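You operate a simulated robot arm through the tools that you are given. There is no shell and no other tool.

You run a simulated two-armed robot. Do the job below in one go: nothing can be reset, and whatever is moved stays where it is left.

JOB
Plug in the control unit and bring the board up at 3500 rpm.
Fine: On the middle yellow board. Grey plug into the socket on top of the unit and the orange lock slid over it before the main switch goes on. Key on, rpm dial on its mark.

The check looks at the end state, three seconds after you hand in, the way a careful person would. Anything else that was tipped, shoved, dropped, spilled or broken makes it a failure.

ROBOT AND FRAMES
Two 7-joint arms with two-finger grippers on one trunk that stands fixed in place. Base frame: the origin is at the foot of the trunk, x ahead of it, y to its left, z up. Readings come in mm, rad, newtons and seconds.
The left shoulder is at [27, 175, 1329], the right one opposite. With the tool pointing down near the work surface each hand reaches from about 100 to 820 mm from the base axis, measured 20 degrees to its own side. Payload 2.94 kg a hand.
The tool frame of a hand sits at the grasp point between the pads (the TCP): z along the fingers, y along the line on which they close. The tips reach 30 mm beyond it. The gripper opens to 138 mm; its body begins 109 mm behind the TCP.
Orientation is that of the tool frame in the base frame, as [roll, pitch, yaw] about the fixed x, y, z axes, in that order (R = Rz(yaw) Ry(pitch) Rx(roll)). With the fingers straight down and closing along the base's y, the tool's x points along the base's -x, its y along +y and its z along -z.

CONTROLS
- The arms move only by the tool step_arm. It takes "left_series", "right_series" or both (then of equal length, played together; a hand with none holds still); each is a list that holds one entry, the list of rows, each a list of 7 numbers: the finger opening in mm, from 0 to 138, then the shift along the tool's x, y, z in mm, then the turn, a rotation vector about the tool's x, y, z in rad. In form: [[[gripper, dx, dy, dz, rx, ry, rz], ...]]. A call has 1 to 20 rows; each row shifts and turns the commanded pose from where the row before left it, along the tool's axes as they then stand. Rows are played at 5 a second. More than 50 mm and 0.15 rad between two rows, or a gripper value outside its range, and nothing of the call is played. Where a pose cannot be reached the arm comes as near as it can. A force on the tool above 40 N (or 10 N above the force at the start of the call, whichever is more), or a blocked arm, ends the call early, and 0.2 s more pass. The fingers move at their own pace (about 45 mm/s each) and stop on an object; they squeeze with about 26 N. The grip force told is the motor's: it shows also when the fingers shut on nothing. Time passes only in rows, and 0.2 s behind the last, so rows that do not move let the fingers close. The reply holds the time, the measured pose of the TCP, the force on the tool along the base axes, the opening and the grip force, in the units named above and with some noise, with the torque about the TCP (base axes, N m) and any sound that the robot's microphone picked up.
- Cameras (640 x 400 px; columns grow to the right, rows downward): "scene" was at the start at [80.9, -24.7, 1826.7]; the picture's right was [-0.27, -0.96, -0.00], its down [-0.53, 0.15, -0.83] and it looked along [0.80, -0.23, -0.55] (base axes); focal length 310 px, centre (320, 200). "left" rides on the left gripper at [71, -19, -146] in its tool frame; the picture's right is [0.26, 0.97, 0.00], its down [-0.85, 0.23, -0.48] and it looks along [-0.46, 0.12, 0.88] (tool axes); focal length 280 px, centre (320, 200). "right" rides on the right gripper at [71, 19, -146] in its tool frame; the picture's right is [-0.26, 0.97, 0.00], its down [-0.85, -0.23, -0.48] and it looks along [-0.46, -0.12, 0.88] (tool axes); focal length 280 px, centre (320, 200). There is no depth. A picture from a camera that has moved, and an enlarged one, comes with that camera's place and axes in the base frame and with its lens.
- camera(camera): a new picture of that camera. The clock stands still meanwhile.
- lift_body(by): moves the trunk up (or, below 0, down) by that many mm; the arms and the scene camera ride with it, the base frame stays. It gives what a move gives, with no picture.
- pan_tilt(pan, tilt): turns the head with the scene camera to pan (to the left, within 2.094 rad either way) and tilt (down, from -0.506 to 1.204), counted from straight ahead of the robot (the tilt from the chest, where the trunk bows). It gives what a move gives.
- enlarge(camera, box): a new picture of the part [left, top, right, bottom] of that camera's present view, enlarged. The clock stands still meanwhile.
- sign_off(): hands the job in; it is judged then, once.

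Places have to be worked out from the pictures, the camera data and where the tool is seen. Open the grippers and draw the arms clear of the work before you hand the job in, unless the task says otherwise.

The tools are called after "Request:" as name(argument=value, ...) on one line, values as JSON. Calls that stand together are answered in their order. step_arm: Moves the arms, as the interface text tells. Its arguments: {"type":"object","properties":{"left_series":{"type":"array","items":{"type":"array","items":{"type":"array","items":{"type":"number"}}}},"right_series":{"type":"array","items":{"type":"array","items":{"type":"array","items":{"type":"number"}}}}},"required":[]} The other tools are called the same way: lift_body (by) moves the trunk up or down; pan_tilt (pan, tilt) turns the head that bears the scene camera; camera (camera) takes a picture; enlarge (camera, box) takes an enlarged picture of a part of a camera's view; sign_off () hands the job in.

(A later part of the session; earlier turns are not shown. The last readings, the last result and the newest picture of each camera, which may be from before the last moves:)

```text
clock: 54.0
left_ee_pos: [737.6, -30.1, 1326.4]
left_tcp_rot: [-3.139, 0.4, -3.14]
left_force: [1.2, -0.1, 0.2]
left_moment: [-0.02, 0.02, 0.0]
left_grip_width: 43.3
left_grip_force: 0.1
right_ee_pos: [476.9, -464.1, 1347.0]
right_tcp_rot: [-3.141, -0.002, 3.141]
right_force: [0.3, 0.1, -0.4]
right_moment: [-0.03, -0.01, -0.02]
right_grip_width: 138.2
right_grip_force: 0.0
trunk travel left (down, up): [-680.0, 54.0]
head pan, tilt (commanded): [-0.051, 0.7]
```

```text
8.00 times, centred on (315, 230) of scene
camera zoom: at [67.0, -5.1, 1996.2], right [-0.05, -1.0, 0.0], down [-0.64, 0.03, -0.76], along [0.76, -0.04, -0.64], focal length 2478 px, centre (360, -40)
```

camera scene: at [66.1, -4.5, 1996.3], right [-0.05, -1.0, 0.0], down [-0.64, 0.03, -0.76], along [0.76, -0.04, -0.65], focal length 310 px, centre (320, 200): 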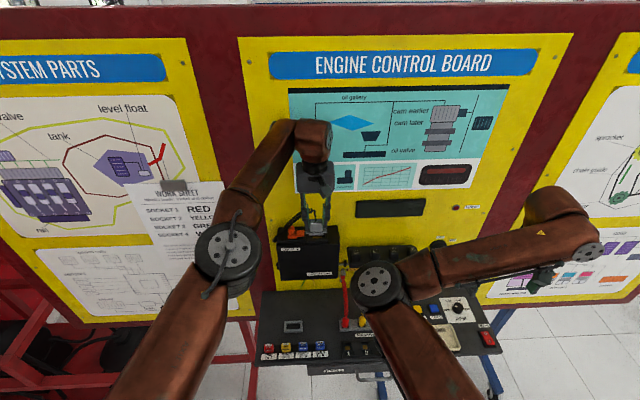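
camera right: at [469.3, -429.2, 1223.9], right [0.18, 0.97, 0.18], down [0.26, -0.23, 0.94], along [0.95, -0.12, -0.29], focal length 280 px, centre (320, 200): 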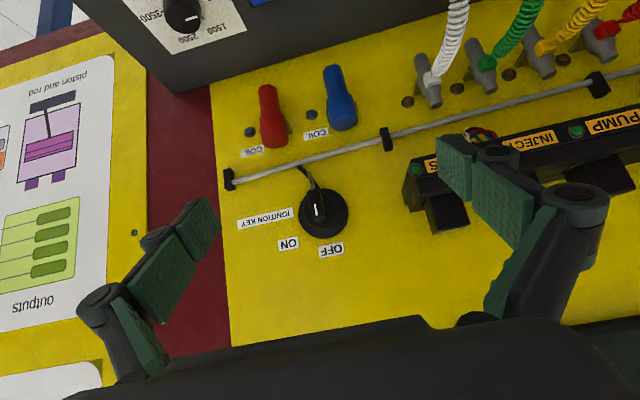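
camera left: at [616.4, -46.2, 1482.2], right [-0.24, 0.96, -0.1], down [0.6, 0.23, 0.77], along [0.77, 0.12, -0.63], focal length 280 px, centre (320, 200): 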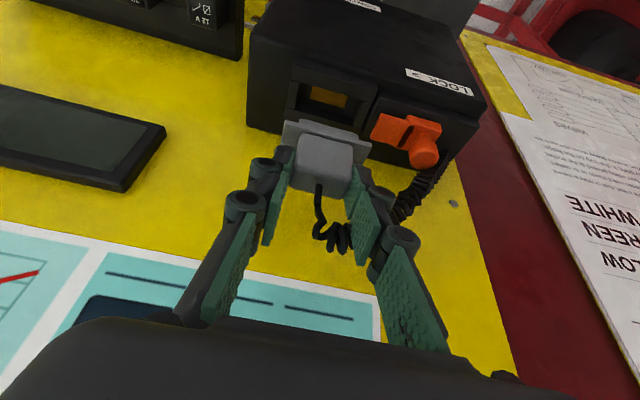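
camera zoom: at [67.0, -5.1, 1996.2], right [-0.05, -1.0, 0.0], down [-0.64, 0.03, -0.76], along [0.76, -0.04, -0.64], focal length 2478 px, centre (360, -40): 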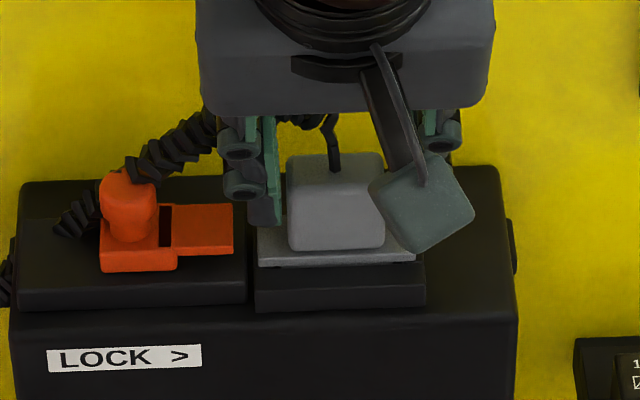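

Released: the plug stands free and flush in the socket. I rise straight up 80 mm and back off to look.

Request:
step_arm(left_series=[[[43, -1.95, 0, -4.6, 0, 0, 0], [43, -3.9, 0, -9.2, 0, 0, 0], [43, -5.8, 0, -13.8, 0, 0, 0], [43, -9.7, 0, -23, 0, 0, 0], [43, -11.7, 0, -27.6, 0, 0, 0], [43, 27.6, 0, -11.7, 0, 0, 0], [43, 27.6, 0, -11.7, 0, 0, 0], [43, 27.6, 0, -11.7, 0, 0, 0], [43, 0, 0, 0, 0, 0, 0]]])

Request:
camera(camera="left")

Request:
enlarge(camera="left", box=[260, 60, 420, 170])

Request:
enlarge(camera="scene", box=[270, 205, 350, 265])

```text
clock: 56.0
left_ee_pos: [646.7, -29.6, 1412.4]
left_tcp_rot: [-3.141, 0.401, -3.139]
left_force: [-0.5, 0.6, -0.5]
left_moment: [0.01, -0.01, 0.04]
left_grip_width: 43.3
left_grip_force: 0.2
right_ee_pos: [475.6, -462.8, 1346.9]
right_tcp_rot: [3.14, 0.0, 3.141]
right_force: [-0.1, 0.1, -0.7]
right_moment: [0.0, -0.01, -0.02]
right_grip_width: 138.3
right_grip_force: 0.1
trunk travel left (down, up): [-680.0, 54.0]
head pan, tilt (commanded): [-0.051, 0.7]
```

```text
taken
camera left: at [524.7, -48.8, 1519.5], right [-0.24, 0.96, -0.1], down [0.6, 0.23, 0.77], along [0.77, 0.13, -0.63], focal length 280 px, centre (320, 200)
```

left: 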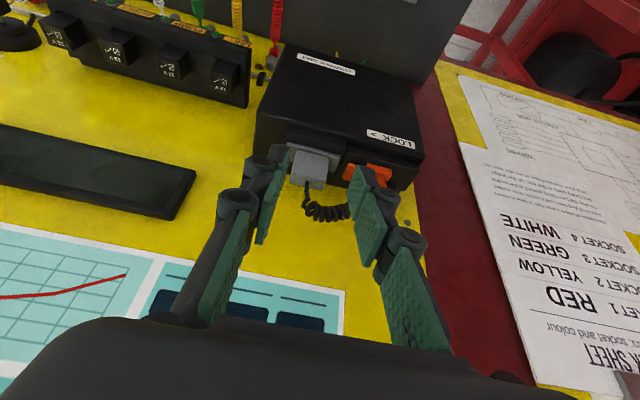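

```text
3.64 times, centred on (340, 115) of left
camera zoom: at [524.7, -48.8, 1519.5], right [-0.24, 0.96, -0.1], down [0.6, 0.23, 0.77], along [0.77, 0.13, -0.63], focal length 1020 px, centre (247, 509)
```

zoom: 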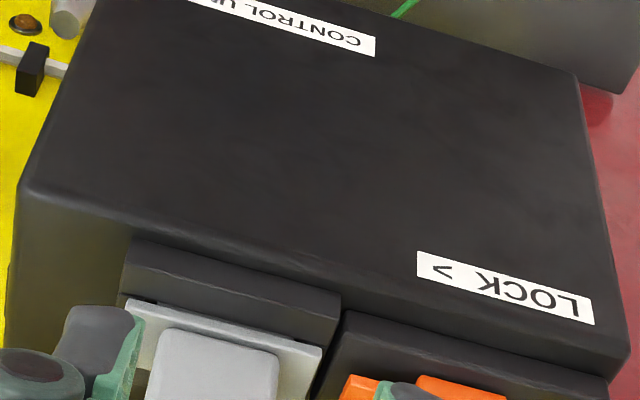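

```text
6.67 times, centred on (310, 235) of scene
camera zoom: at [66.6, -4.8, 1996.3], right [-0.05, -1.0, 0.0], down [-0.64, 0.03, -0.76], along [0.76, -0.04, -0.64], focal length 2065 px, centre (387, -33)
```

zoom: 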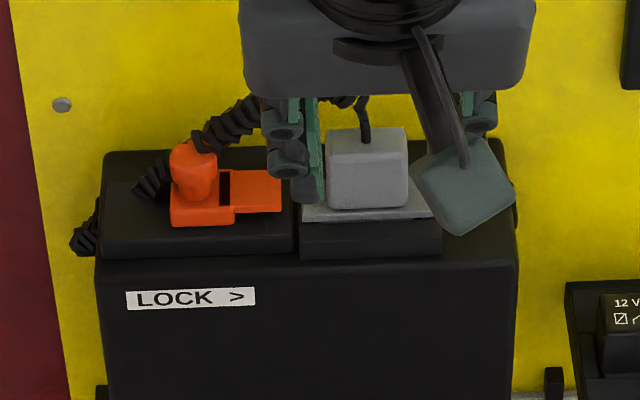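

The plug stays in place. Next is the lock: I close the left fingers, move to the knob's left side (y≈100) and come down beside it to push it toward -y, checking with a picture on the way.

Request:
step_arm(left_series=[[[20, 0, 43.2, 0, 0, 0, 0], [0, 0, 43.2, 0, 0, 0, 0], [0, 0, 43.2, 0, 0, 0, 0], [0, -36.8, 0, 15.6, 0, 0, 0], [0, -36.8, 0, 15.6, 0, 0, 0], [0, 7.8, 0, 18.4, 0, 0, 0], [0, 7.8, 0, 18.4, 0, 0, 0], [0, 0, 0, 0, 0, 0, 0], [0, 0, 0, 0, 0, 0, 0]]])

Request:
camera(camera="left")

Request:
enlarge(camera="scene", box=[260, 180, 350, 265])

```text
clock: 58.0
left_ee_pos: [725.1, 100.2, 1373.1]
left_tcp_rot: [-3.14, 0.4, -3.139]
left_force: [0.0, 0.6, 0.6]
left_moment: [0.0, 0.02, -0.03]
left_grip_width: 0.3
left_grip_force: 25.6
right_ee_pos: [475.9, -463.3, 1347.5]
right_tcp_rot: [3.14, -0.001, 3.141]
right_force: [0.2, 0.6, -0.6]
right_moment: [-0.03, -0.02, 0.04]
right_grip_width: 137.9
right_grip_force: 0.0
trunk travel left (down, up): [-680.0, 54.0]
head pan, tilt (commanded): [-0.051, 0.7]
```

```text
taken
camera left: at [603.6, 81.9, 1479.9], right [-0.24, 0.96, -0.1], down [0.6, 0.23, 0.77], along [0.77, 0.12, -0.63], focal length 280 px, centre (320, 200)
```

left: 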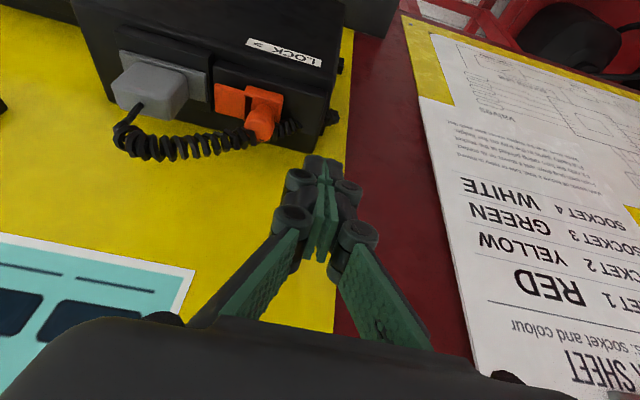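

```text
4.71 times, centred on (305, 222) of scene
camera zoom: at [65.3, -3.9, 1996.4], right [-0.05, -1.0, 0.0], down [-0.64, 0.03, -0.76], along [0.76, -0.04, -0.64], focal length 1458 px, centre (391, 94)
```

zoom: 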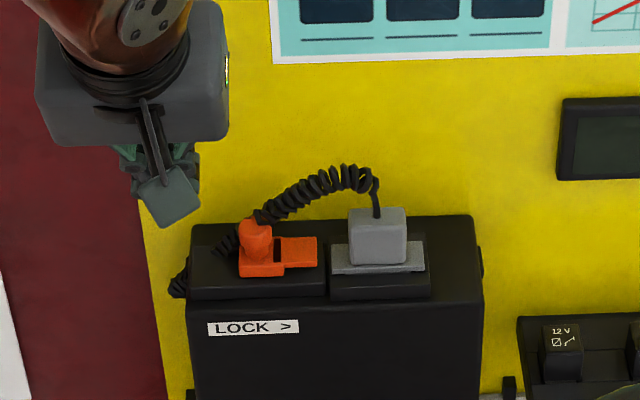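

The plug is seen seated in the socket. I enlarge the lock and plug from the left camera to measure the knob and the coil's position.

Request:
enlarge(camera="left", box=[100, 30, 350, 190])

Request:
enlarge(camera="scene", box=[285, 210, 355, 250])

```text
2.50 times, centred on (225, 110) of left
camera zoom: at [603.6, 81.9, 1479.9], right [-0.24, 0.96, -0.1], down [0.6, 0.23, 0.77], along [0.77, 0.12, -0.63], focal length 701 px, centre (558, 425)
```

zoom: 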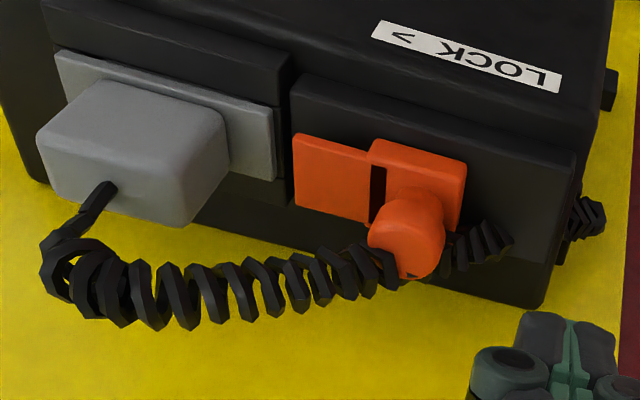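

```text
9.14 times, centred on (320, 230) of scene
camera zoom: at [65.3, -3.9, 1996.4], right [-0.05, -1.0, 0.0], down [-0.64, 0.03, -0.76], along [0.76, -0.04, -0.64], focal length 2832 px, centre (320, -74)
```

zoom: 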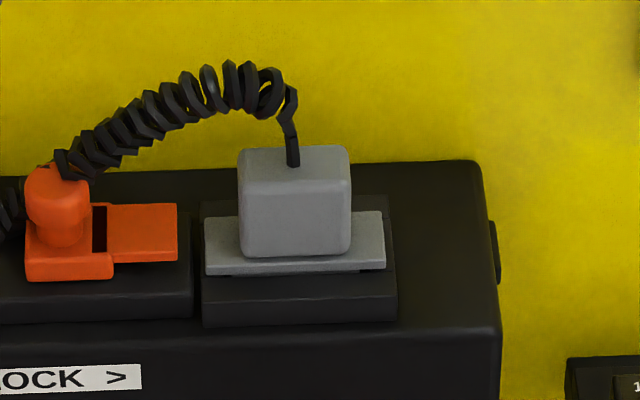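

The coil simply passes through the knob area, so it is no obstacle; the tongue has to go about 9 mm to reach the flange and about 20 mm to reach the plug body. I lower the closed fingers beside the knob and start moving toward it.

Request:
step_arm(left_series=[[[0, 7.8, 0, 18.4, 0, 0, 0], [0, 7.8, 0, 18.4, 0, 0, 0], [0, 0.8, 0, 1.84, 0, 0, 0], [0, 0, 0, 0, 0, 0, 0], [0, 0, -5, 0, 0, 0, 0], [0, 0, -5, 0, 0, 0, 0], [0, 0, 0, 0, 0, 0, 0]]])

Request:
camera(camera="left")

Request:
enlarge(camera="scene", box=[265, 200, 345, 260])

```text
clock: 59.6
left_ee_pos: [725.7, 90.0, 1329.9]
left_tcp_rot: [-3.141, 0.4, -3.139]
left_force: [-0.5, -1.0, 0.1]
left_moment: [0.0, 0.03, 0.0]
left_grip_width: 0.1
left_grip_force: 25.7
right_ee_pos: [476.1, -463.6, 1346.9]
right_tcp_rot: [3.142, 0.0, 3.141]
right_force: [0.7, -0.7, -0.1]
right_moment: [0.02, 0.0, -0.03]
right_grip_width: 137.9
right_grip_force: 0.0
trunk travel left (down, up): [-680.0, 54.0]
head pan, tilt (commanded): [-0.051, 0.7]
```

```text
taken
camera left: at [604.6, 71.6, 1436.8], right [-0.24, 0.96, -0.1], down [0.6, 0.23, 0.77], along [0.77, 0.12, -0.63], focal length 280 px, centre (320, 200)
```

left: 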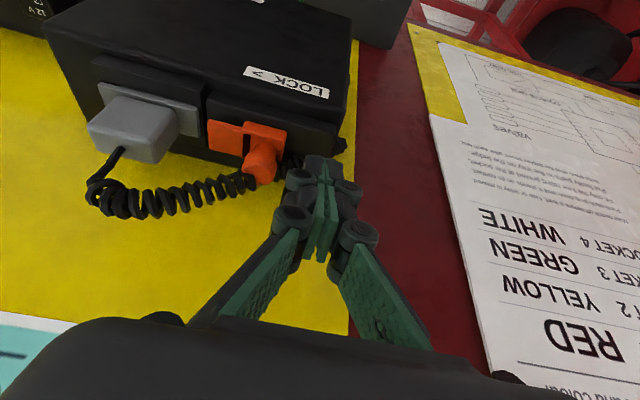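

```text
6.67 times, centred on (305, 230) of scene
camera zoom: at [65.9, -4.2, 1996.3], right [-0.05, -1.0, 0.0], down [-0.64, 0.03, -0.76], along [0.76, -0.04, -0.64], focal length 2065 px, centre (420, 0)
```

zoom: 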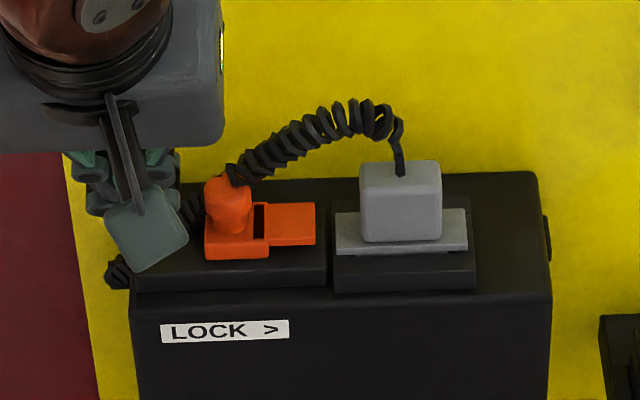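

The gap between finger and knob is about 10 mm. I push in 3 mm steps toward -y and watch the force.

Request:
step_arm(left_series=[[[0, 0, -3, 0, 0, 0, 0], [0, 0, -3, 0, 0, 0, 0], [0, 0, -3, 0, 0, 0, 0], [0, 0, -3, 0, 0, 0, 0], [0, 0, -3, 0, 0, 0, 0], [0, 0, 0, 0, 0, 0, 0]]])

Request:
enlarge(camera="left", box=[100, 70, 360, 230])

Request:
enlarge(camera="scene", box=[265, 200, 345, 260])

```text
clock: 61.0
left_ee_pos: [726.3, 75.1, 1330.3]
left_tcp_rot: [3.141, 0.4, -3.137]
left_force: [0.8, -0.3, -0.2]
left_moment: [-0.03, 0.02, 0.03]
left_grip_width: 0.0
left_grip_force: 26.4
right_ee_pos: [476.1, -464.0, 1347.5]
right_tcp_rot: [-3.141, 0.0, -3.141]
right_force: [0.2, -0.4, 0.0]
right_moment: [0.03, 0.02, -0.01]
right_grip_width: 138.1
right_grip_force: 0.0
trunk travel left (down, up): [-680.0, 54.0]
head pan, tilt (commanded): [-0.051, 0.7]
```

```text
2.46 times, centred on (230, 150) of left
camera zoom: at [604.5, 55.9, 1436.6], right [-0.24, 0.96, -0.1], down [0.6, 0.23, 0.77], along [0.77, 0.13, -0.63], focal length 690 px, centre (542, 323)
```

zoom: 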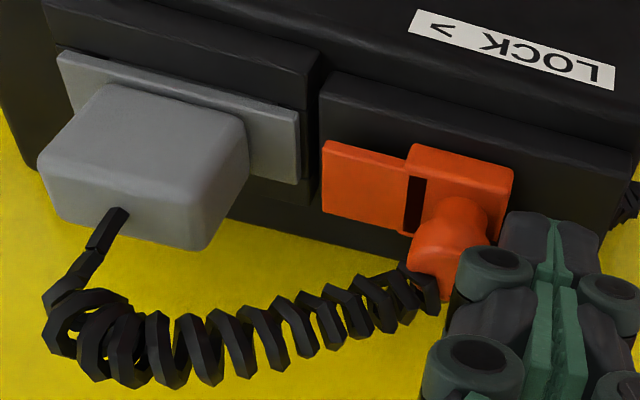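

```text
6.67 times, centred on (305, 230) of scene
camera zoom: at [65.9, -4.7, 1996.3], right [-0.05, -1.0, 0.0], down [-0.64, 0.03, -0.76], along [0.76, -0.04, -0.64], focal length 2065 px, centre (420, 0)
```

zoom: 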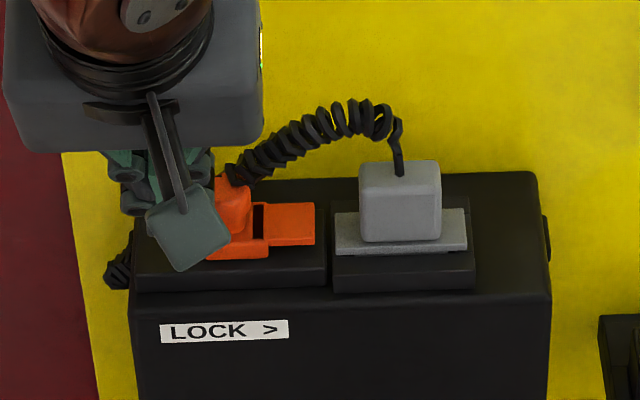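

The fingers are just about at the knob. I continue pushing in small steps.

Request:
step_arm(left_series=[[[0, 0, -2.5, 0, 0, 0, 0], [0, 0, -2.5, 0, 0, 0, 0], [0, 0, -2.5, 0, 0, 0, 0], [0, 0, -2.5, 0, 0, 0, 0], [0, 0, 0, 0, 0, 0, 0]]])

Request:
enlarge(camera="left", box=[100, 70, 360, 230])

Request:
enlarge(camera="scene", box=[265, 200, 345, 260])

```text
clock: 62.2
left_ee_pos: [727.1, 65.5, 1329.9]
left_tcp_rot: [-3.139, 0.4, -3.139]
left_force: [-0.5, 0.3, 0.4]
left_moment: [0.0, 0.0, -0.04]
left_grip_width: 0.0
left_grip_force: 25.9
right_ee_pos: [475.0, -464.4, 1347.6]
right_tcp_rot: [3.142, 0.0, 3.141]
right_force: [-0.4, 0.4, 0.0]
right_moment: [0.03, 0.0, -0.01]
right_grip_width: 138.2
right_grip_force: 0.0
trunk travel left (down, up): [-680.0, 54.0]
head pan, tilt (commanded): [-0.051, 0.7]
```

```text
2.46 times, centred on (230, 150) of left
camera zoom: at [604.7, 45.9, 1436.5], right [-0.24, 0.96, -0.1], down [0.6, 0.23, 0.77], along [0.77, 0.12, -0.63], focal length 690 px, centre (542, 323)
```

zoom: 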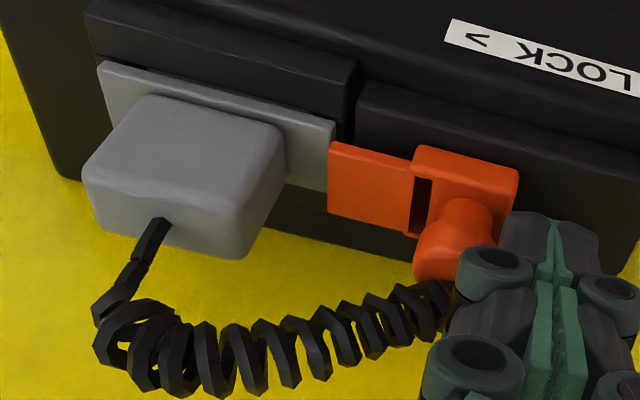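

```text
6.67 times, centred on (305, 230) of scene
camera zoom: at [65.9, -4.6, 1996.3], right [-0.05, -1.0, 0.0], down [-0.64, 0.03, -0.76], along [0.76, -0.04, -0.64], focal length 2065 px, centre (420, 0)
```

zoom: 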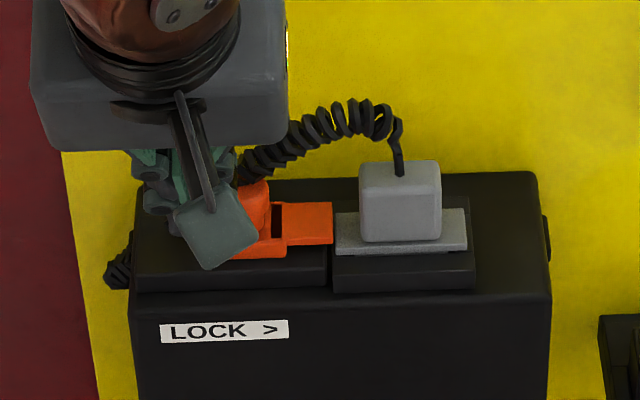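

The slider moves easily; the tongue tip has reached the flange edge. I keep pushing in small steps and watch whether it goes over.

Request:
step_arm(left_series=[[[0, 0, -2, 0, 0, 0, 0], [0, 0, -2, 0, 0, 0, 0], [0, 0, -2, 0, 0, 0, 0], [0, 0, 0, 0, 0, 0, 0]]])

Request:
enlarge(camera="left", box=[100, 70, 360, 230])

Request:
enlarge(camera="scene", box=[265, 200, 345, 260])

```text
clock: 63.2
left_ee_pos: [726.2, 58.3, 1330.0]
left_tcp_rot: [-3.14, 0.4, -3.138]
left_force: [-0.5, -0.4, -0.6]
left_moment: [-0.01, 0.0, 0.0]
left_grip_width: 0.0
left_grip_force: 26.0
right_ee_pos: [475.7, -463.4, 1347.2]
right_tcp_rot: [3.141, -0.001, 3.14]
right_force: [0.0, -0.3, 0.4]
right_moment: [-0.01, 0.03, 0.01]
right_grip_width: 138.0
right_grip_force: 0.1
trunk travel left (down, up): [-680.0, 54.0]
head pan, tilt (commanded): [-0.051, 0.7]
```

```text
2.46 times, centred on (230, 150) of left
camera zoom: at [604.4, 39.4, 1436.5], right [-0.24, 0.96, -0.1], down [0.6, 0.23, 0.77], along [0.77, 0.12, -0.63], focal length 690 px, centre (542, 323)
```

zoom: 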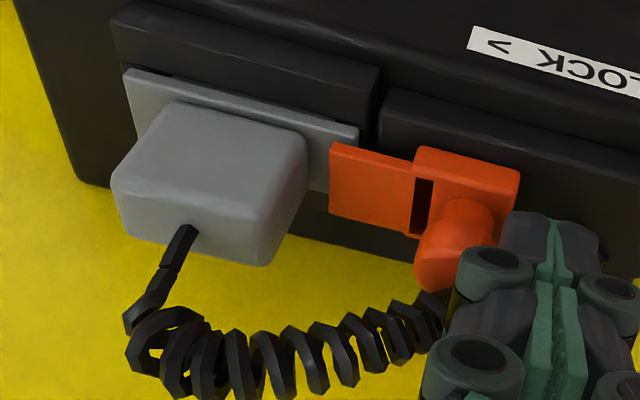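

```text
6.67 times, centred on (305, 230) of scene
camera zoom: at [65.9, -4.8, 1996.3], right [-0.05, -1.0, 0.0], down [-0.64, 0.03, -0.76], along [0.76, -0.04, -0.64], focal length 2065 px, centre (420, 0)
```

zoom: 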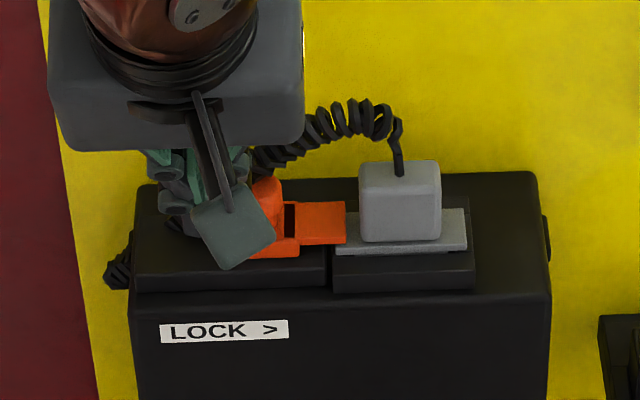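

The tongue is now sliding over the flange. I keep going in small steps until it stops.

Request:
step_arm(left_series=[[[0, 0, -2, 0, 0, 0, 0], [0, 0, -2, 0, 0, 0, 0], [0, 0, -1, 0, 0, 0, 0], [0, 0, 0, 0, 0, 0, 0]]])

Request:
enlarge(camera="left", box=[100, 70, 360, 230])

Request:
enlarge(camera="scene", box=[265, 200, 345, 260])

```text
clock: 64.2
left_ee_pos: [727.1, 54.8, 1329.9]
left_tcp_rot: [-3.14, 0.399, -3.139]
left_force: [-0.4, -0.2, 0.4]
left_moment: [-0.01, 0.01, -0.01]
left_grip_width: 0.0
left_grip_force: 26.6
right_ee_pos: [476.1, -464.3, 1346.5]
right_tcp_rot: [3.141, -0.001, 3.141]
right_force: [0.4, 0.1, 0.1]
right_moment: [-0.01, -0.01, -0.01]
right_grip_width: 137.9
right_grip_force: 0.1
trunk travel left (down, up): [-680.0, 54.0]
head pan, tilt (commanded): [-0.051, 0.7]
```

```text
2.46 times, centred on (230, 150) of left
camera zoom: at [604.7, 34.8, 1436.7], right [-0.24, 0.96, -0.1], down [0.6, 0.23, 0.77], along [0.77, 0.12, -0.63], focal length 690 px, centre (542, 323)
```

zoom: 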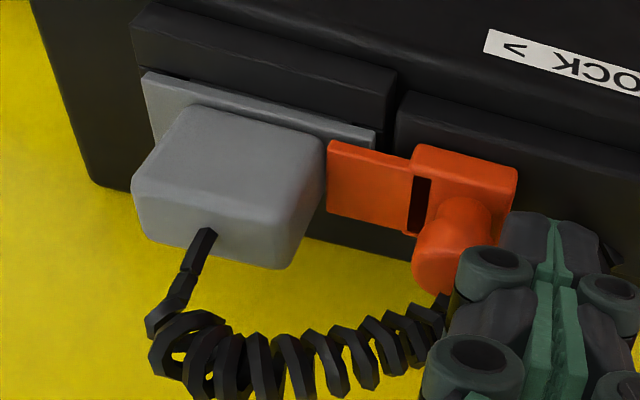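

```text
6.67 times, centred on (305, 230) of scene
camera zoom: at [65.9, -4.8, 1996.3], right [-0.05, -1.0, 0.0], down [-0.64, 0.03, -0.76], along [0.76, -0.04, -0.64], focal length 2065 px, centre (420, 0)
```

zoom: 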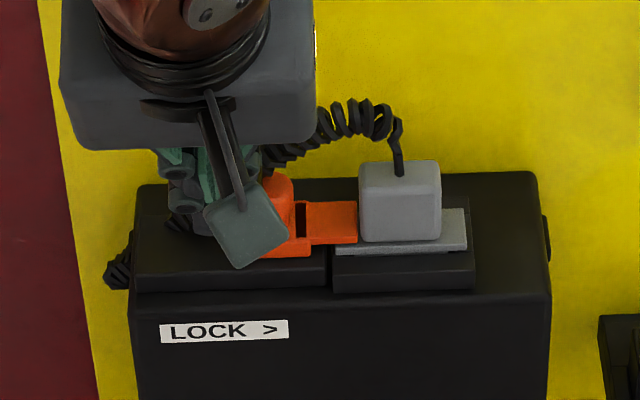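

The tongue now covers the flange right up to the plug body. I nudge 1.5 mm more to feel whether the slider is at its end stop.

Request:
step_arm(left_series=[[[0, 0, -1, 0, 0, 0, 0], [0, 0, -0.8, 0, 0, 0, 0], [0, 0, 0, 0, 0, 0, 0]]])

Request:
enlarge(camera="left", box=[100, 70, 360, 230])

Request:
enlarge(camera="scene", box=[265, 200, 345, 260])

```text
clock: 65.0
left_ee_pos: [726.7, 52.6, 1330.1]
left_tcp_rot: [-3.137, 0.399, -3.14]
left_force: [0.5, 2.0, 0.5]
left_moment: [0.02, -0.01, 0.03]
left_grip_width: 0.0
left_grip_force: 26.3
right_ee_pos: [475.2, -463.5, 1347.2]
right_tcp_rot: [-3.141, -0.001, -3.14]
right_force: [-0.1, 0.1, -0.4]
right_moment: [0.0, -0.03, 0.03]
right_grip_width: 137.9
right_grip_force: 0.0
trunk travel left (down, up): [-680.0, 54.0]
head pan, tilt (commanded): [-0.051, 0.7]
```

```text
2.46 times, centred on (230, 150) of left
camera zoom: at [604.7, 33.6, 1436.8], right [-0.24, 0.96, -0.1], down [0.6, 0.23, 0.77], along [0.77, 0.13, -0.63], focal length 690 px, centre (542, 323)
```

zoom: 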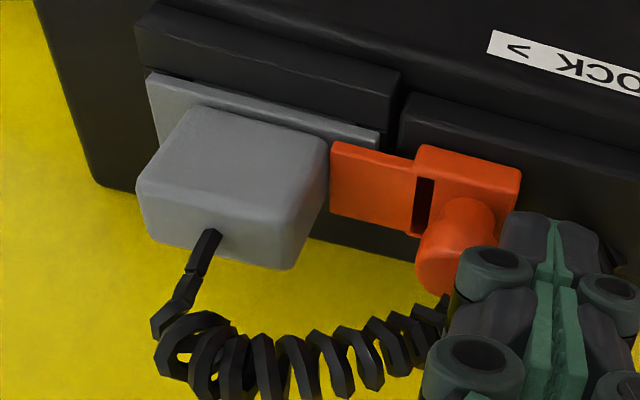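

```text
6.67 times, centred on (305, 230) of scene
camera zoom: at [65.7, -4.5, 1996.3], right [-0.05, -1.0, 0.0], down [-0.64, 0.03, -0.76], along [0.76, -0.04, -0.64], focal length 2065 px, centre (420, 0)
```

zoom: 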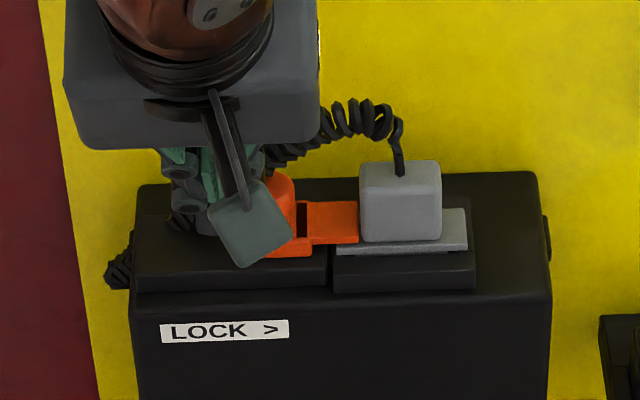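

There is a first 2 N of resistance. One more millimetre will tell whether this is the stop.

Request:
step_arm(left_series=[[[0, 0, -1, 0, 0, 0, 0], [0, 0, 0, 0, 0, 0, 0]]])

Request:
enlarge(camera="scene", box=[285, 210, 345, 250])

```text
clock: 65.6
left_ee_pos: [726.4, 50.8, 1330.9]
left_tcp_rot: [-3.141, 0.401, -3.137]
left_force: [-0.7, 3.4, -0.1]
left_moment: [0.06, 0.01, 0.08]
left_grip_width: 0.0
left_grip_force: 26.7
right_ee_pos: [476.2, -463.3, 1347.4]
right_tcp_rot: [-3.14, -0.001, -3.141]
right_force: [0.1, 0.0, -0.6]
right_moment: [0.01, 0.03, -0.02]
right_grip_width: 138.1
right_grip_force: 0.1
trunk travel left (down, up): [-680.0, 54.0]
head pan, tilt (commanded): [-0.051, 0.7]
```

```text
10.00 times, centred on (315, 230) of scene
camera zoom: at [65.8, -3.9, 1996.3], right [-0.05, -1.0, 0.0], down [-0.64, 0.03, -0.76], along [0.76, -0.04, -0.64], focal length 3098 px, centre (370, -100)
```

zoom: 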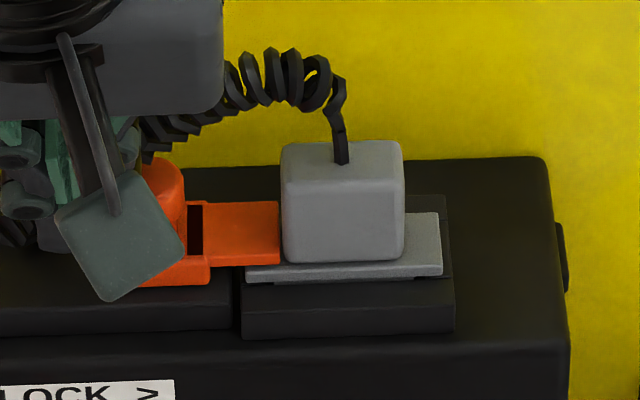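

The slider is at its end (3.4 N, plug unmoved): the tongue fully covers the flange. I move the fingers off the knob, up and back.

Request:
step_arm(left_series=[[[0, 0, 5, 0, 0, 0, 0], [0, 0, 15, 0, 0, 0, 0], [0, 0, 20, 0, 0, 0, 0], [0, -9.7, 0, -23, 0, 0, 0], [0, -15.6, 0, -36.8, 0, 0, 0], [0, 30, 10, -12.7, 0, 0, 0], [0, 35, 10, -14.8, 0, 0, 0], [0, 35, 10, -14.8, 0, 0, 0], [0, 35, 20, -14.8, 0, 0, 0], [0, 35, 20, -14.8, 0, 0, 0], [0, 0, 0, 0, 0, 0, 0]]])

Request:
enlarge(camera="scene", box=[265, 200, 365, 270])

Request:
camera(camera="left")

```text
clock: 68.0
left_ee_pos: [543.5, 159.8, 1395.8]
left_tcp_rot: [-3.138, 0.4, -3.139]
left_force: [0.3, 0.0, -1.1]
left_moment: [0.03, 0.07, 0.03]
left_grip_width: 0.0
left_grip_force: 25.7
right_ee_pos: [475.2, -464.3, 1346.3]
right_tcp_rot: [-3.141, -0.001, 3.141]
right_force: [0.5, -0.7, -0.3]
right_moment: [-0.02, 0.01, -0.01]
right_grip_width: 138.0
right_grip_force: 0.0
trunk travel left (down, up): [-680.0, 54.0]
head pan, tilt (commanded): [-0.051, 0.7]
```

```text
5.71 times, centred on (315, 235) of scene
camera zoom: at [67.5, -6.2, 1996.3], right [-0.05, -1.0, 0.0], down [-0.64, 0.03, -0.76], along [0.76, -0.04, -0.65], focal length 1770 px, centre (349, 0)
```

zoom: 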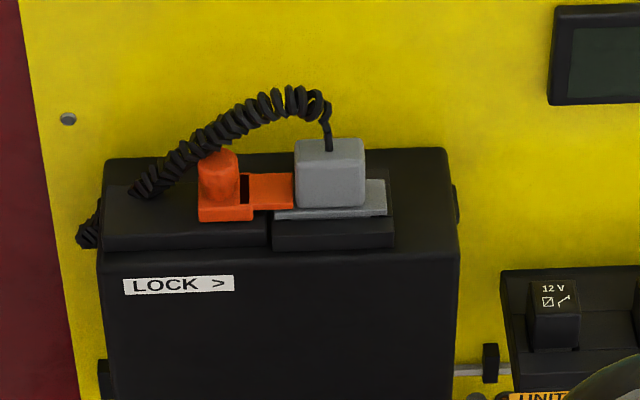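

```text
taken
camera left: at [421.2, 140.6, 1502.3], right [-0.24, 0.96, -0.1], down [0.6, 0.23, 0.77], along [0.76, 0.13, -0.63], focal length 280 px, centre (320, 200)
```

left: 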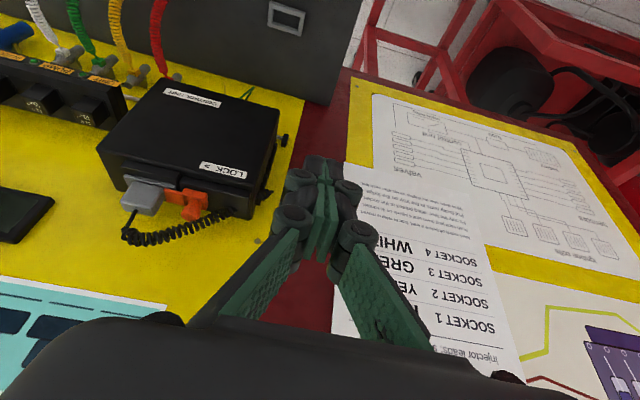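

The lock is over the plug flange and stays there. Now to the right side: I lower the trunk for the panel controls and look again with the head turned to the right.

Request:
lift_body(by=-250)

Request:
pan_tilt(pan=-0.6, tilt=0.75)

Request:
camera(camera="scene")

Request:
camera(camera="right")

```text
clock: 70.5
left_ee_pos: [541.5, 161.9, 1144.9]
left_tcp_rot: [-3.14, 0.399, -3.14]
left_force: [0.2, 0.0, -0.3]
left_moment: [0.02, -0.02, 0.02]
left_grip_width: 0.0
left_grip_force: 26.1
right_ee_pos: [475.3, -462.1, 1097.3]
right_tcp_rot: [3.141, 0.001, -3.141]
right_force: [0.1, 0.2, 0.2]
right_moment: [0.01, -0.05, 0.0]
right_grip_width: 137.6
right_grip_force: 0.0
trunk travel left (down, up): [-430.0, 304.0]
head pan, tilt (commanded): [-0.051, 0.7]
```

```text
clock: 71.5
left_ee_pos: [540.3, 161.1, 1146.2]
left_tcp_rot: [-3.14, 0.399, -3.142]
left_force: [-0.3, 0.7, -0.3]
left_moment: [-0.01, -0.04, -0.01]
left_grip_width: 0.0
left_grip_force: 25.7
right_ee_pos: [475.7, -464.2, 1096.8]
right_tcp_rot: [-3.141, -0.002, 3.141]
right_force: [0.2, 0.7, 0.4]
right_moment: [-0.03, 0.02, 0.03]
right_grip_width: 138.0
right_grip_force: 0.1
trunk travel left (down, up): [-430.0, 304.0]
head pan, tilt (commanded): [-0.6, 0.75]
```

```text
taken
camera scene: at [82.0, -47.0, 1742.4], right [-0.56, -0.83, 0.0], down [-0.56, 0.38, -0.73], along [0.6, -0.41, -0.68], focal length 310 px, centre (320, 200)
```

scene: 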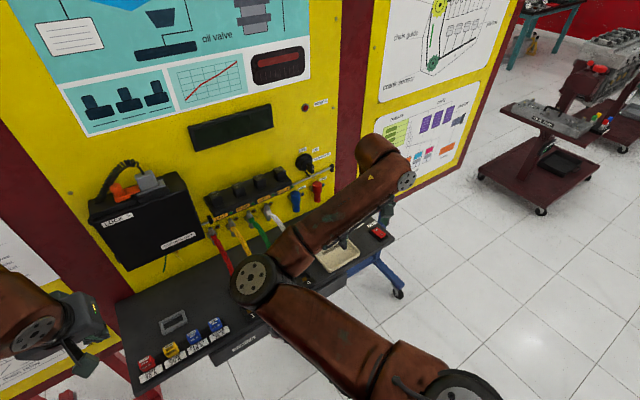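

```text
taken
camera right: at [404.3, -445.4, 1243.3], right [0.26, 0.97, 0.0], down [0.85, -0.23, 0.48], along [0.46, -0.12, -0.88], focal length 280 px, centre (320, 200)
```

right: 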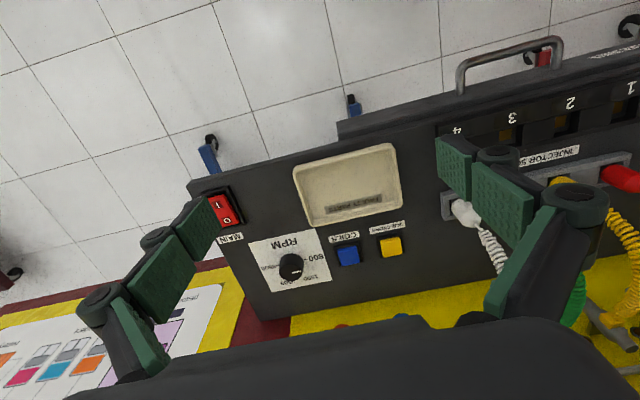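

The right arm is free at [475, -464, 1097]. I move it toward the main switch with the fingers closing, staying well above the panel, for a close look.

Request:
step_arm(right_series=[[[100, -11.1, -34.1, 11.8, 0, 0, 0], [60, -11.1, -34.1, 11.8, 0, 0, 0], [20, -11.1, -34.1, 11.8, 0, 0, 0], [0, -11.1, -34.1, 11.8, 0, 0, 0], [0, 0, 0, 0, 0, 0, 0], [0, 0, 0, 0, 0, 0, 0], [0, 0, 0, 0, 0, 0, 0]]])

Request:
camera(camera="right")

Request:
enlarge(camera="right", box=[240, 100, 400, 240])

Request:
camera(camera="scene")

```text
clock: 73.1
left_ee_pos: [541.2, 160.9, 1145.6]
left_tcp_rot: [-3.141, 0.399, -3.141]
left_force: [-0.7, -0.6, 0.1]
left_moment: [0.0, -0.02, -0.02]
left_grip_width: 0.0
left_grip_force: 26.0
right_ee_pos: [520.6, -599.1, 1049.9]
right_tcp_rot: [-3.141, 0.0, -3.141]
right_force: [0.4, 0.3, 0.3]
right_moment: [0.01, 0.01, -0.02]
right_grip_width: 0.0
right_grip_force: 0.9
trunk travel left (down, up): [-430.0, 304.0]
head pan, tilt (commanded): [-0.6, 0.75]
```

```text
taken
camera right: at [449.1, -581.7, 1195.9], right [0.26, 0.97, 0.0], down [0.85, -0.23, 0.48], along [0.46, -0.12, -0.88], focal length 280 px, centre (320, 200)
```

right: 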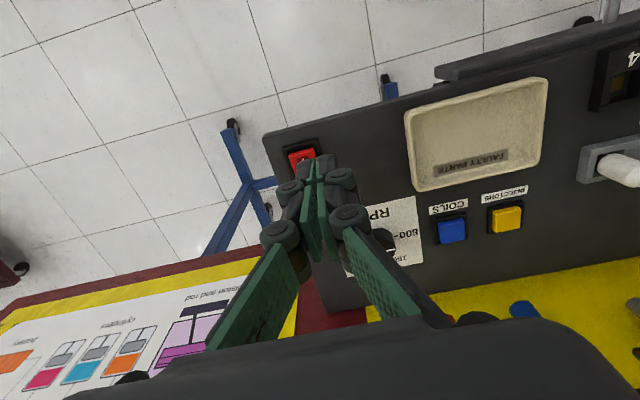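

```text
2.86 times, centred on (320, 170) of right
camera zoom: at [449.1, -581.7, 1195.9], right [0.26, 0.97, 0.0], down [0.85, -0.23, 0.48], along [0.46, -0.12, -0.88], focal length 801 px, centre (320, 286)
```

zoom: 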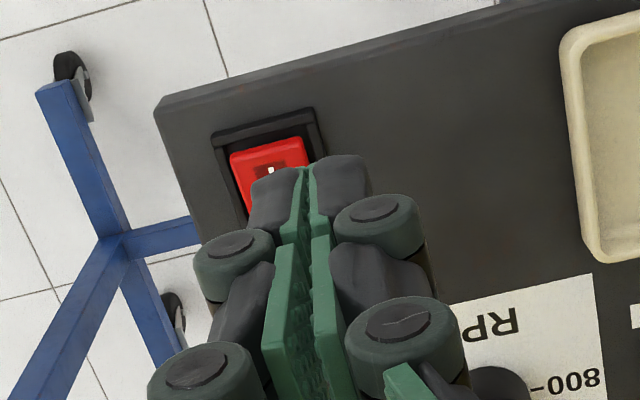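

```text
taken
camera scene: at [82.0, -46.7, 1742.4], right [-0.56, -0.83, 0.0], down [-0.56, 0.39, -0.73], along [0.6, -0.41, -0.68], focal length 310 px, centre (320, 200)
```

scene: 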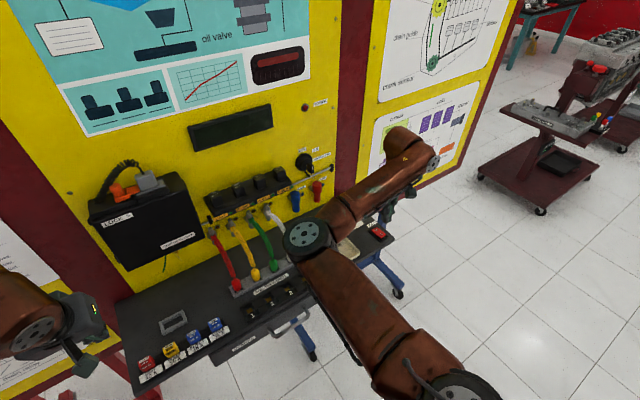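

The "I" half of the rocker is nearest the robot, around [550, -630, 903]. I bring the closed fingertips above it (x≈541) and check the alignment from the head camera.

Request:
step_arm(right_series=[[[0, -6.8, -10.3, 30, 0, 0, 0], [0, -6.8, -10.3, 30, 0, 0, 0], [0, -6.8, -10.3, 30, 0, 0, 0], [0, 0, 0, 0, 0, 0, 0], [0, 0, 0, 0, 0, 0, 0]]])

Request:
enlarge(camera="right", box=[250, 100, 410, 220])

Request:
enlarge(camera="scene", box=[340, 190, 420, 260])

```text
clock: 74.3
left_ee_pos: [542.3, 160.0, 1144.7]
left_tcp_rot: [-3.139, 0.4, -3.14]
left_force: [-0.5, -0.5, 0.3]
left_moment: [0.0, -0.02, 0.01]
left_grip_width: 0.0
left_grip_force: 26.2
right_ee_pos: [541.2, -633.1, 959.7]
right_tcp_rot: [3.139, -0.001, 3.142]
right_force: [0.3, -0.5, -1.3]
right_moment: [0.0, -0.01, 0.03]
right_grip_width: 0.1
right_grip_force: 26.2
trunk travel left (down, up): [-430.0, 304.0]
head pan, tilt (commanded): [-0.6, 0.75]
```

```text
3.33 times, centred on (330, 160) of right
camera zoom: at [469.3, -614.0, 1106.3], right [0.26, 0.97, 0.0], down [0.85, -0.23, 0.48], along [0.46, -0.12, -0.88], focal length 935 px, centre (287, 333)
```

zoom: 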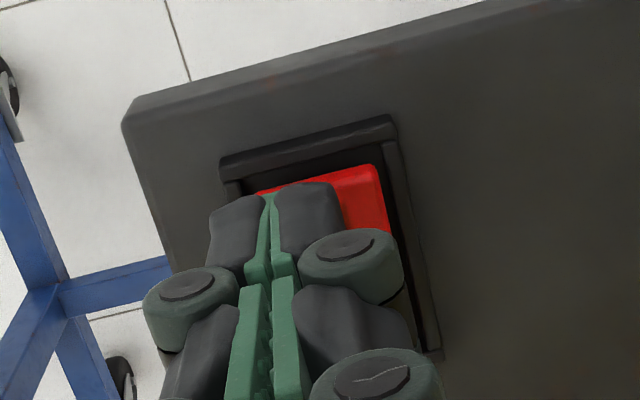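

```text
5.71 times, centred on (380, 225) of scene
camera zoom: at [82.3, -48.0, 1742.4], right [-0.56, -0.83, 0.0], down [-0.56, 0.39, -0.73], along [0.6, -0.41, -0.68], focal length 1770 px, centre (-23, 57)
```

zoom: 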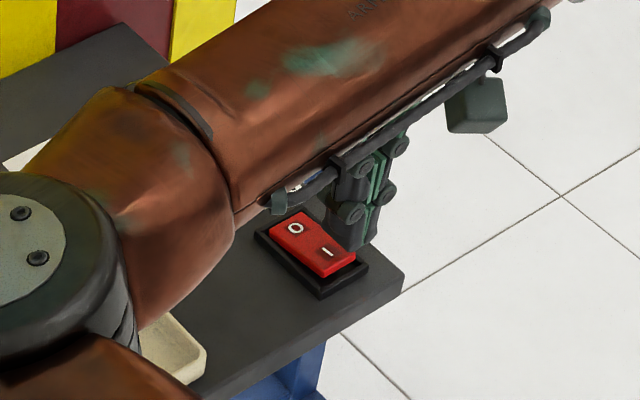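

The rocker's near edge is at x≈539 and its centre line at y≈-626, so I shift +9 mm x and +7 mm y. I also pitch the hand 0.3 rad so that only the near edge of the fingertips will press the "I" half.

Request:
step_arm(right_series=[[[0, -9, 7, 0, 0, 0, 0], [0, 0, 0, 0, 0, -0.1, 0], [0, 0, 0, 0, 0, -0.1, 0], [0, 0, 0, 0, 0, -0.1, 0], [0, 0, 0, 0, 0, 0, 0], [0, 0, 0, 0, 0, 0, 0]]])

Request:
enlarge(camera="right", box=[250, 100, 410, 220])

Request:
enlarge(camera="scene", box=[350, 200, 410, 250])

```text
clock: 75.7
left_ee_pos: [541.7, 160.7, 1143.7]
left_tcp_rot: [3.141, 0.399, -3.14]
left_force: [0.2, 0.4, -0.3]
left_moment: [0.01, 0.0, 0.02]
left_grip_width: 0.3
left_grip_force: 26.2
right_ee_pos: [549.0, -623.1, 959.8]
right_tcp_rot: [-3.141, 0.301, -3.14]
right_force: [0.3, 0.4, 0.1]
right_moment: [0.01, 0.03, -0.01]
right_grip_width: 0.0
right_grip_force: 26.1
trunk travel left (down, up): [-430.0, 304.0]
head pan, tilt (commanded): [-0.6, 0.75]
```

```text
3.33 times, centred on (330, 160) of right
camera zoom: at [438.0, -606.0, 1079.0], right [0.25, 0.97, 0.08], down [0.67, -0.23, 0.71], along [0.7, -0.12, -0.7], focal length 935 px, centre (287, 333)
```

zoom: 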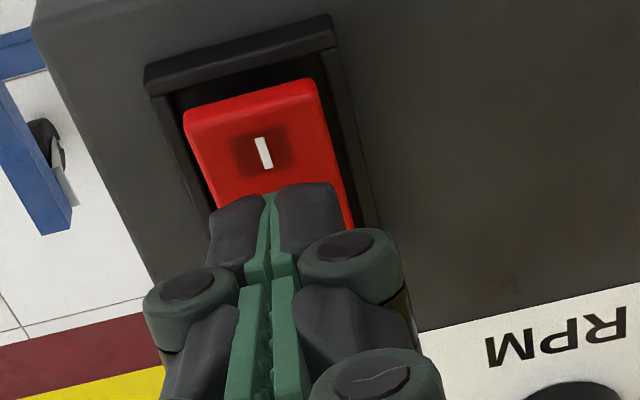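

```text
8.00 times, centred on (380, 225) of scene
camera zoom: at [81.9, -47.3, 1742.4], right [-0.56, -0.83, 0.0], down [-0.56, 0.39, -0.73], along [0.6, -0.41, -0.68], focal length 2478 px, centre (-160, 0)
```

zoom: 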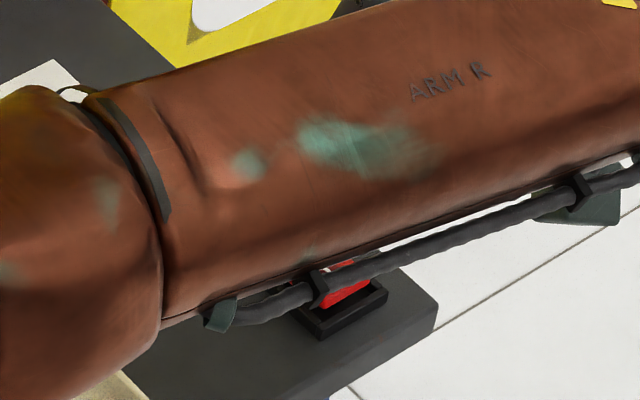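

Aligned: the tips' near edge will land around x≈545–549 on the "I" half. I descend 18 mm and then step down gently, listening for the switch.

Request:
step_arm(right_series=[[[0, 0, -2, 0, 0, 0, 0], [0, 2.95, 0, 9.55, 0, 0, 0], [0, 1.77, 0, 5.73, 0, 0, 0], [0, 0.59, 0, 1.91, 0, 0, 0], [0, 0.59, 0, 1.91, 0, 0, 0], [0, 0.59, 0, 1.91, 0, 0, 0], [0, 0, 0, 0, 0, 0, 0]]])

Request:
enlarge(camera="right", box=[250, 100, 410, 220])

```text
clock: 77.3
left_ee_pos: [540.9, 162.6, 1145.7]
left_tcp_rot: [-3.139, 0.402, -3.14]
left_force: [-0.2, 0.4, -1.1]
left_moment: [0.01, 0.01, -0.01]
left_grip_width: 0.2
left_grip_force: 26.3
right_ee_pos: [550.2, -625.5, 939.9]
right_tcp_rot: [-3.139, 0.304, -3.139]
right_force: [0.7, -0.3, 13.2]
right_moment: [-0.01, 0.03, -0.01]
right_grip_width: 6.2
right_grip_force: 28.8
trunk travel left (down, up): [-430.0, 304.0]
head pan, tilt (commanded): [-0.6, 0.75]
```

```text
3.33 times, centred on (330, 160) of right
camera zoom: at [438.1, -607.5, 1059.1], right [0.25, 0.97, 0.08], down [0.67, -0.23, 0.71], along [0.7, -0.13, -0.7], focal length 935 px, centre (287, 333)
```

zoom: 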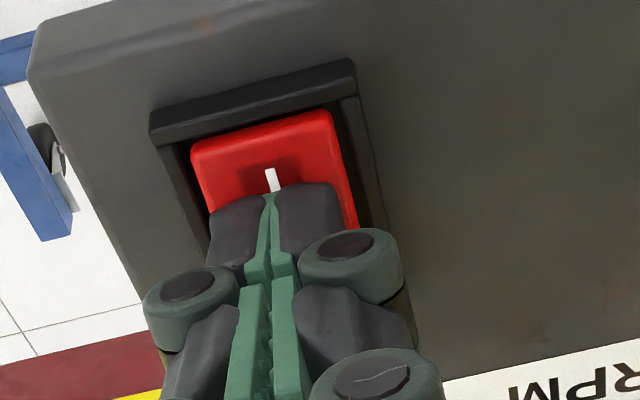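

There is 13 N of contact but the tips land near the "I" mark, close to the pivot. I lift off, shift 8 mm toward the robot for better leverage, and press again.

Request:
step_arm(right_series=[[[0, -2.36, 0, -7.64, 0, 0, 0], [0, 7.64, 0, -2.36, 0, 0, 0], [0, 0, 0, 0, 0, 0, 0], [0, 1.47, 0, 4.78, 0, 0, 0], [0, 0.59, 0, 1.91, 0, 0, 0], [0, 0.59, 0, 1.91, 0, 0, 0], [0, 0, 0, 0, 0, 0, 0]]])

Request:
enlarge(camera="right", box=[250, 100, 410, 220])

```text
clock: 78.9
left_ee_pos: [540.2, 162.4, 1144.3]
left_tcp_rot: [-3.138, 0.401, -3.138]
left_force: [0.0, -0.8, -0.1]
left_moment: [0.01, 0.02, 0.0]
left_grip_width: 0.2
left_grip_force: 26.2
right_ee_pos: [540.6, -625.7, 940.4]
right_tcp_rot: [-3.14, 0.304, -3.138]
right_force: [-1.2, 1.2, 17.1]
right_moment: [0.04, 0.09, -0.05]
right_grip_width: 6.3
right_grip_force: 28.3
trunk travel left (down, up): [-430.0, 304.0]
head pan, tilt (commanded): [-0.6, 0.75]
```

```text
3.33 times, centred on (330, 160) of right
camera zoom: at [429.6, -606.5, 1057.8], right [0.25, 0.97, 0.08], down [0.67, -0.23, 0.71], along [0.7, -0.13, -0.7], focal length 935 px, centre (287, 333)
```

zoom: 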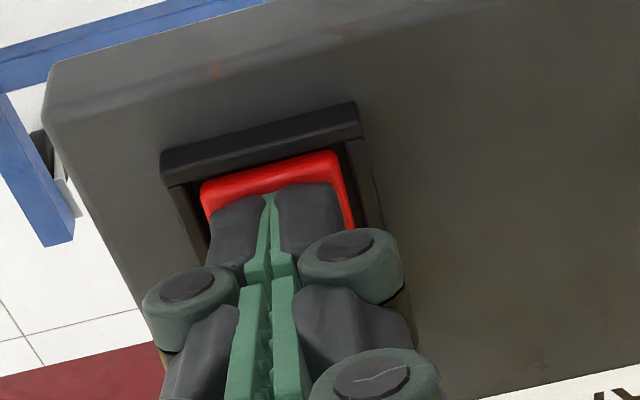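

17 N now on the near part without a click yet. I press a little harder in small steps.

Request:
step_arm(right_series=[[[0, 0.3, 0, 0.96, 0, 0, 0], [0, 0.3, 0, 0.96, 0, 0, 0], [0, 0.3, 0, 0.96, 0, 0, 0], [0, 0, 0, 0, 0, 0, 0]]])

Request:
enlarge(camera="right", box=[250, 100, 410, 220])

```text
clock: 79.9
left_ee_pos: [540.2, 163.5, 1145.7]
left_tcp_rot: [-3.136, 0.405, -3.137]
left_force: [-0.8, 0.8, -0.2]
left_moment: [0.01, 0.0, 0.02]
left_grip_width: 0.1
left_grip_force: 26.1
right_ee_pos: [540.1, -625.1, 938.7]
right_tcp_rot: [-3.134, 0.307, -3.137]
right_force: [1.0, -1.6, 39.0]
right_moment: [0.01, 0.1, -0.14]
right_grip_width: 5.9
right_grip_force: 28.5
trunk travel left (down, up): [-430.0, 304.0]
head pan, tilt (commanded): [-0.6, 0.75]
```

```text
3.33 times, centred on (330, 160) of right
camera zoom: at [429.1, -605.8, 1057.0], right [0.25, 0.97, 0.07], down [0.67, -0.22, 0.71], along [0.7, -0.13, -0.7], focal length 935 px, centre (287, 333)
```

zoom: 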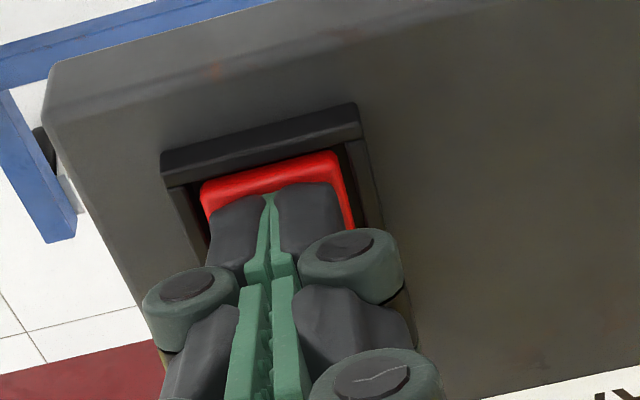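

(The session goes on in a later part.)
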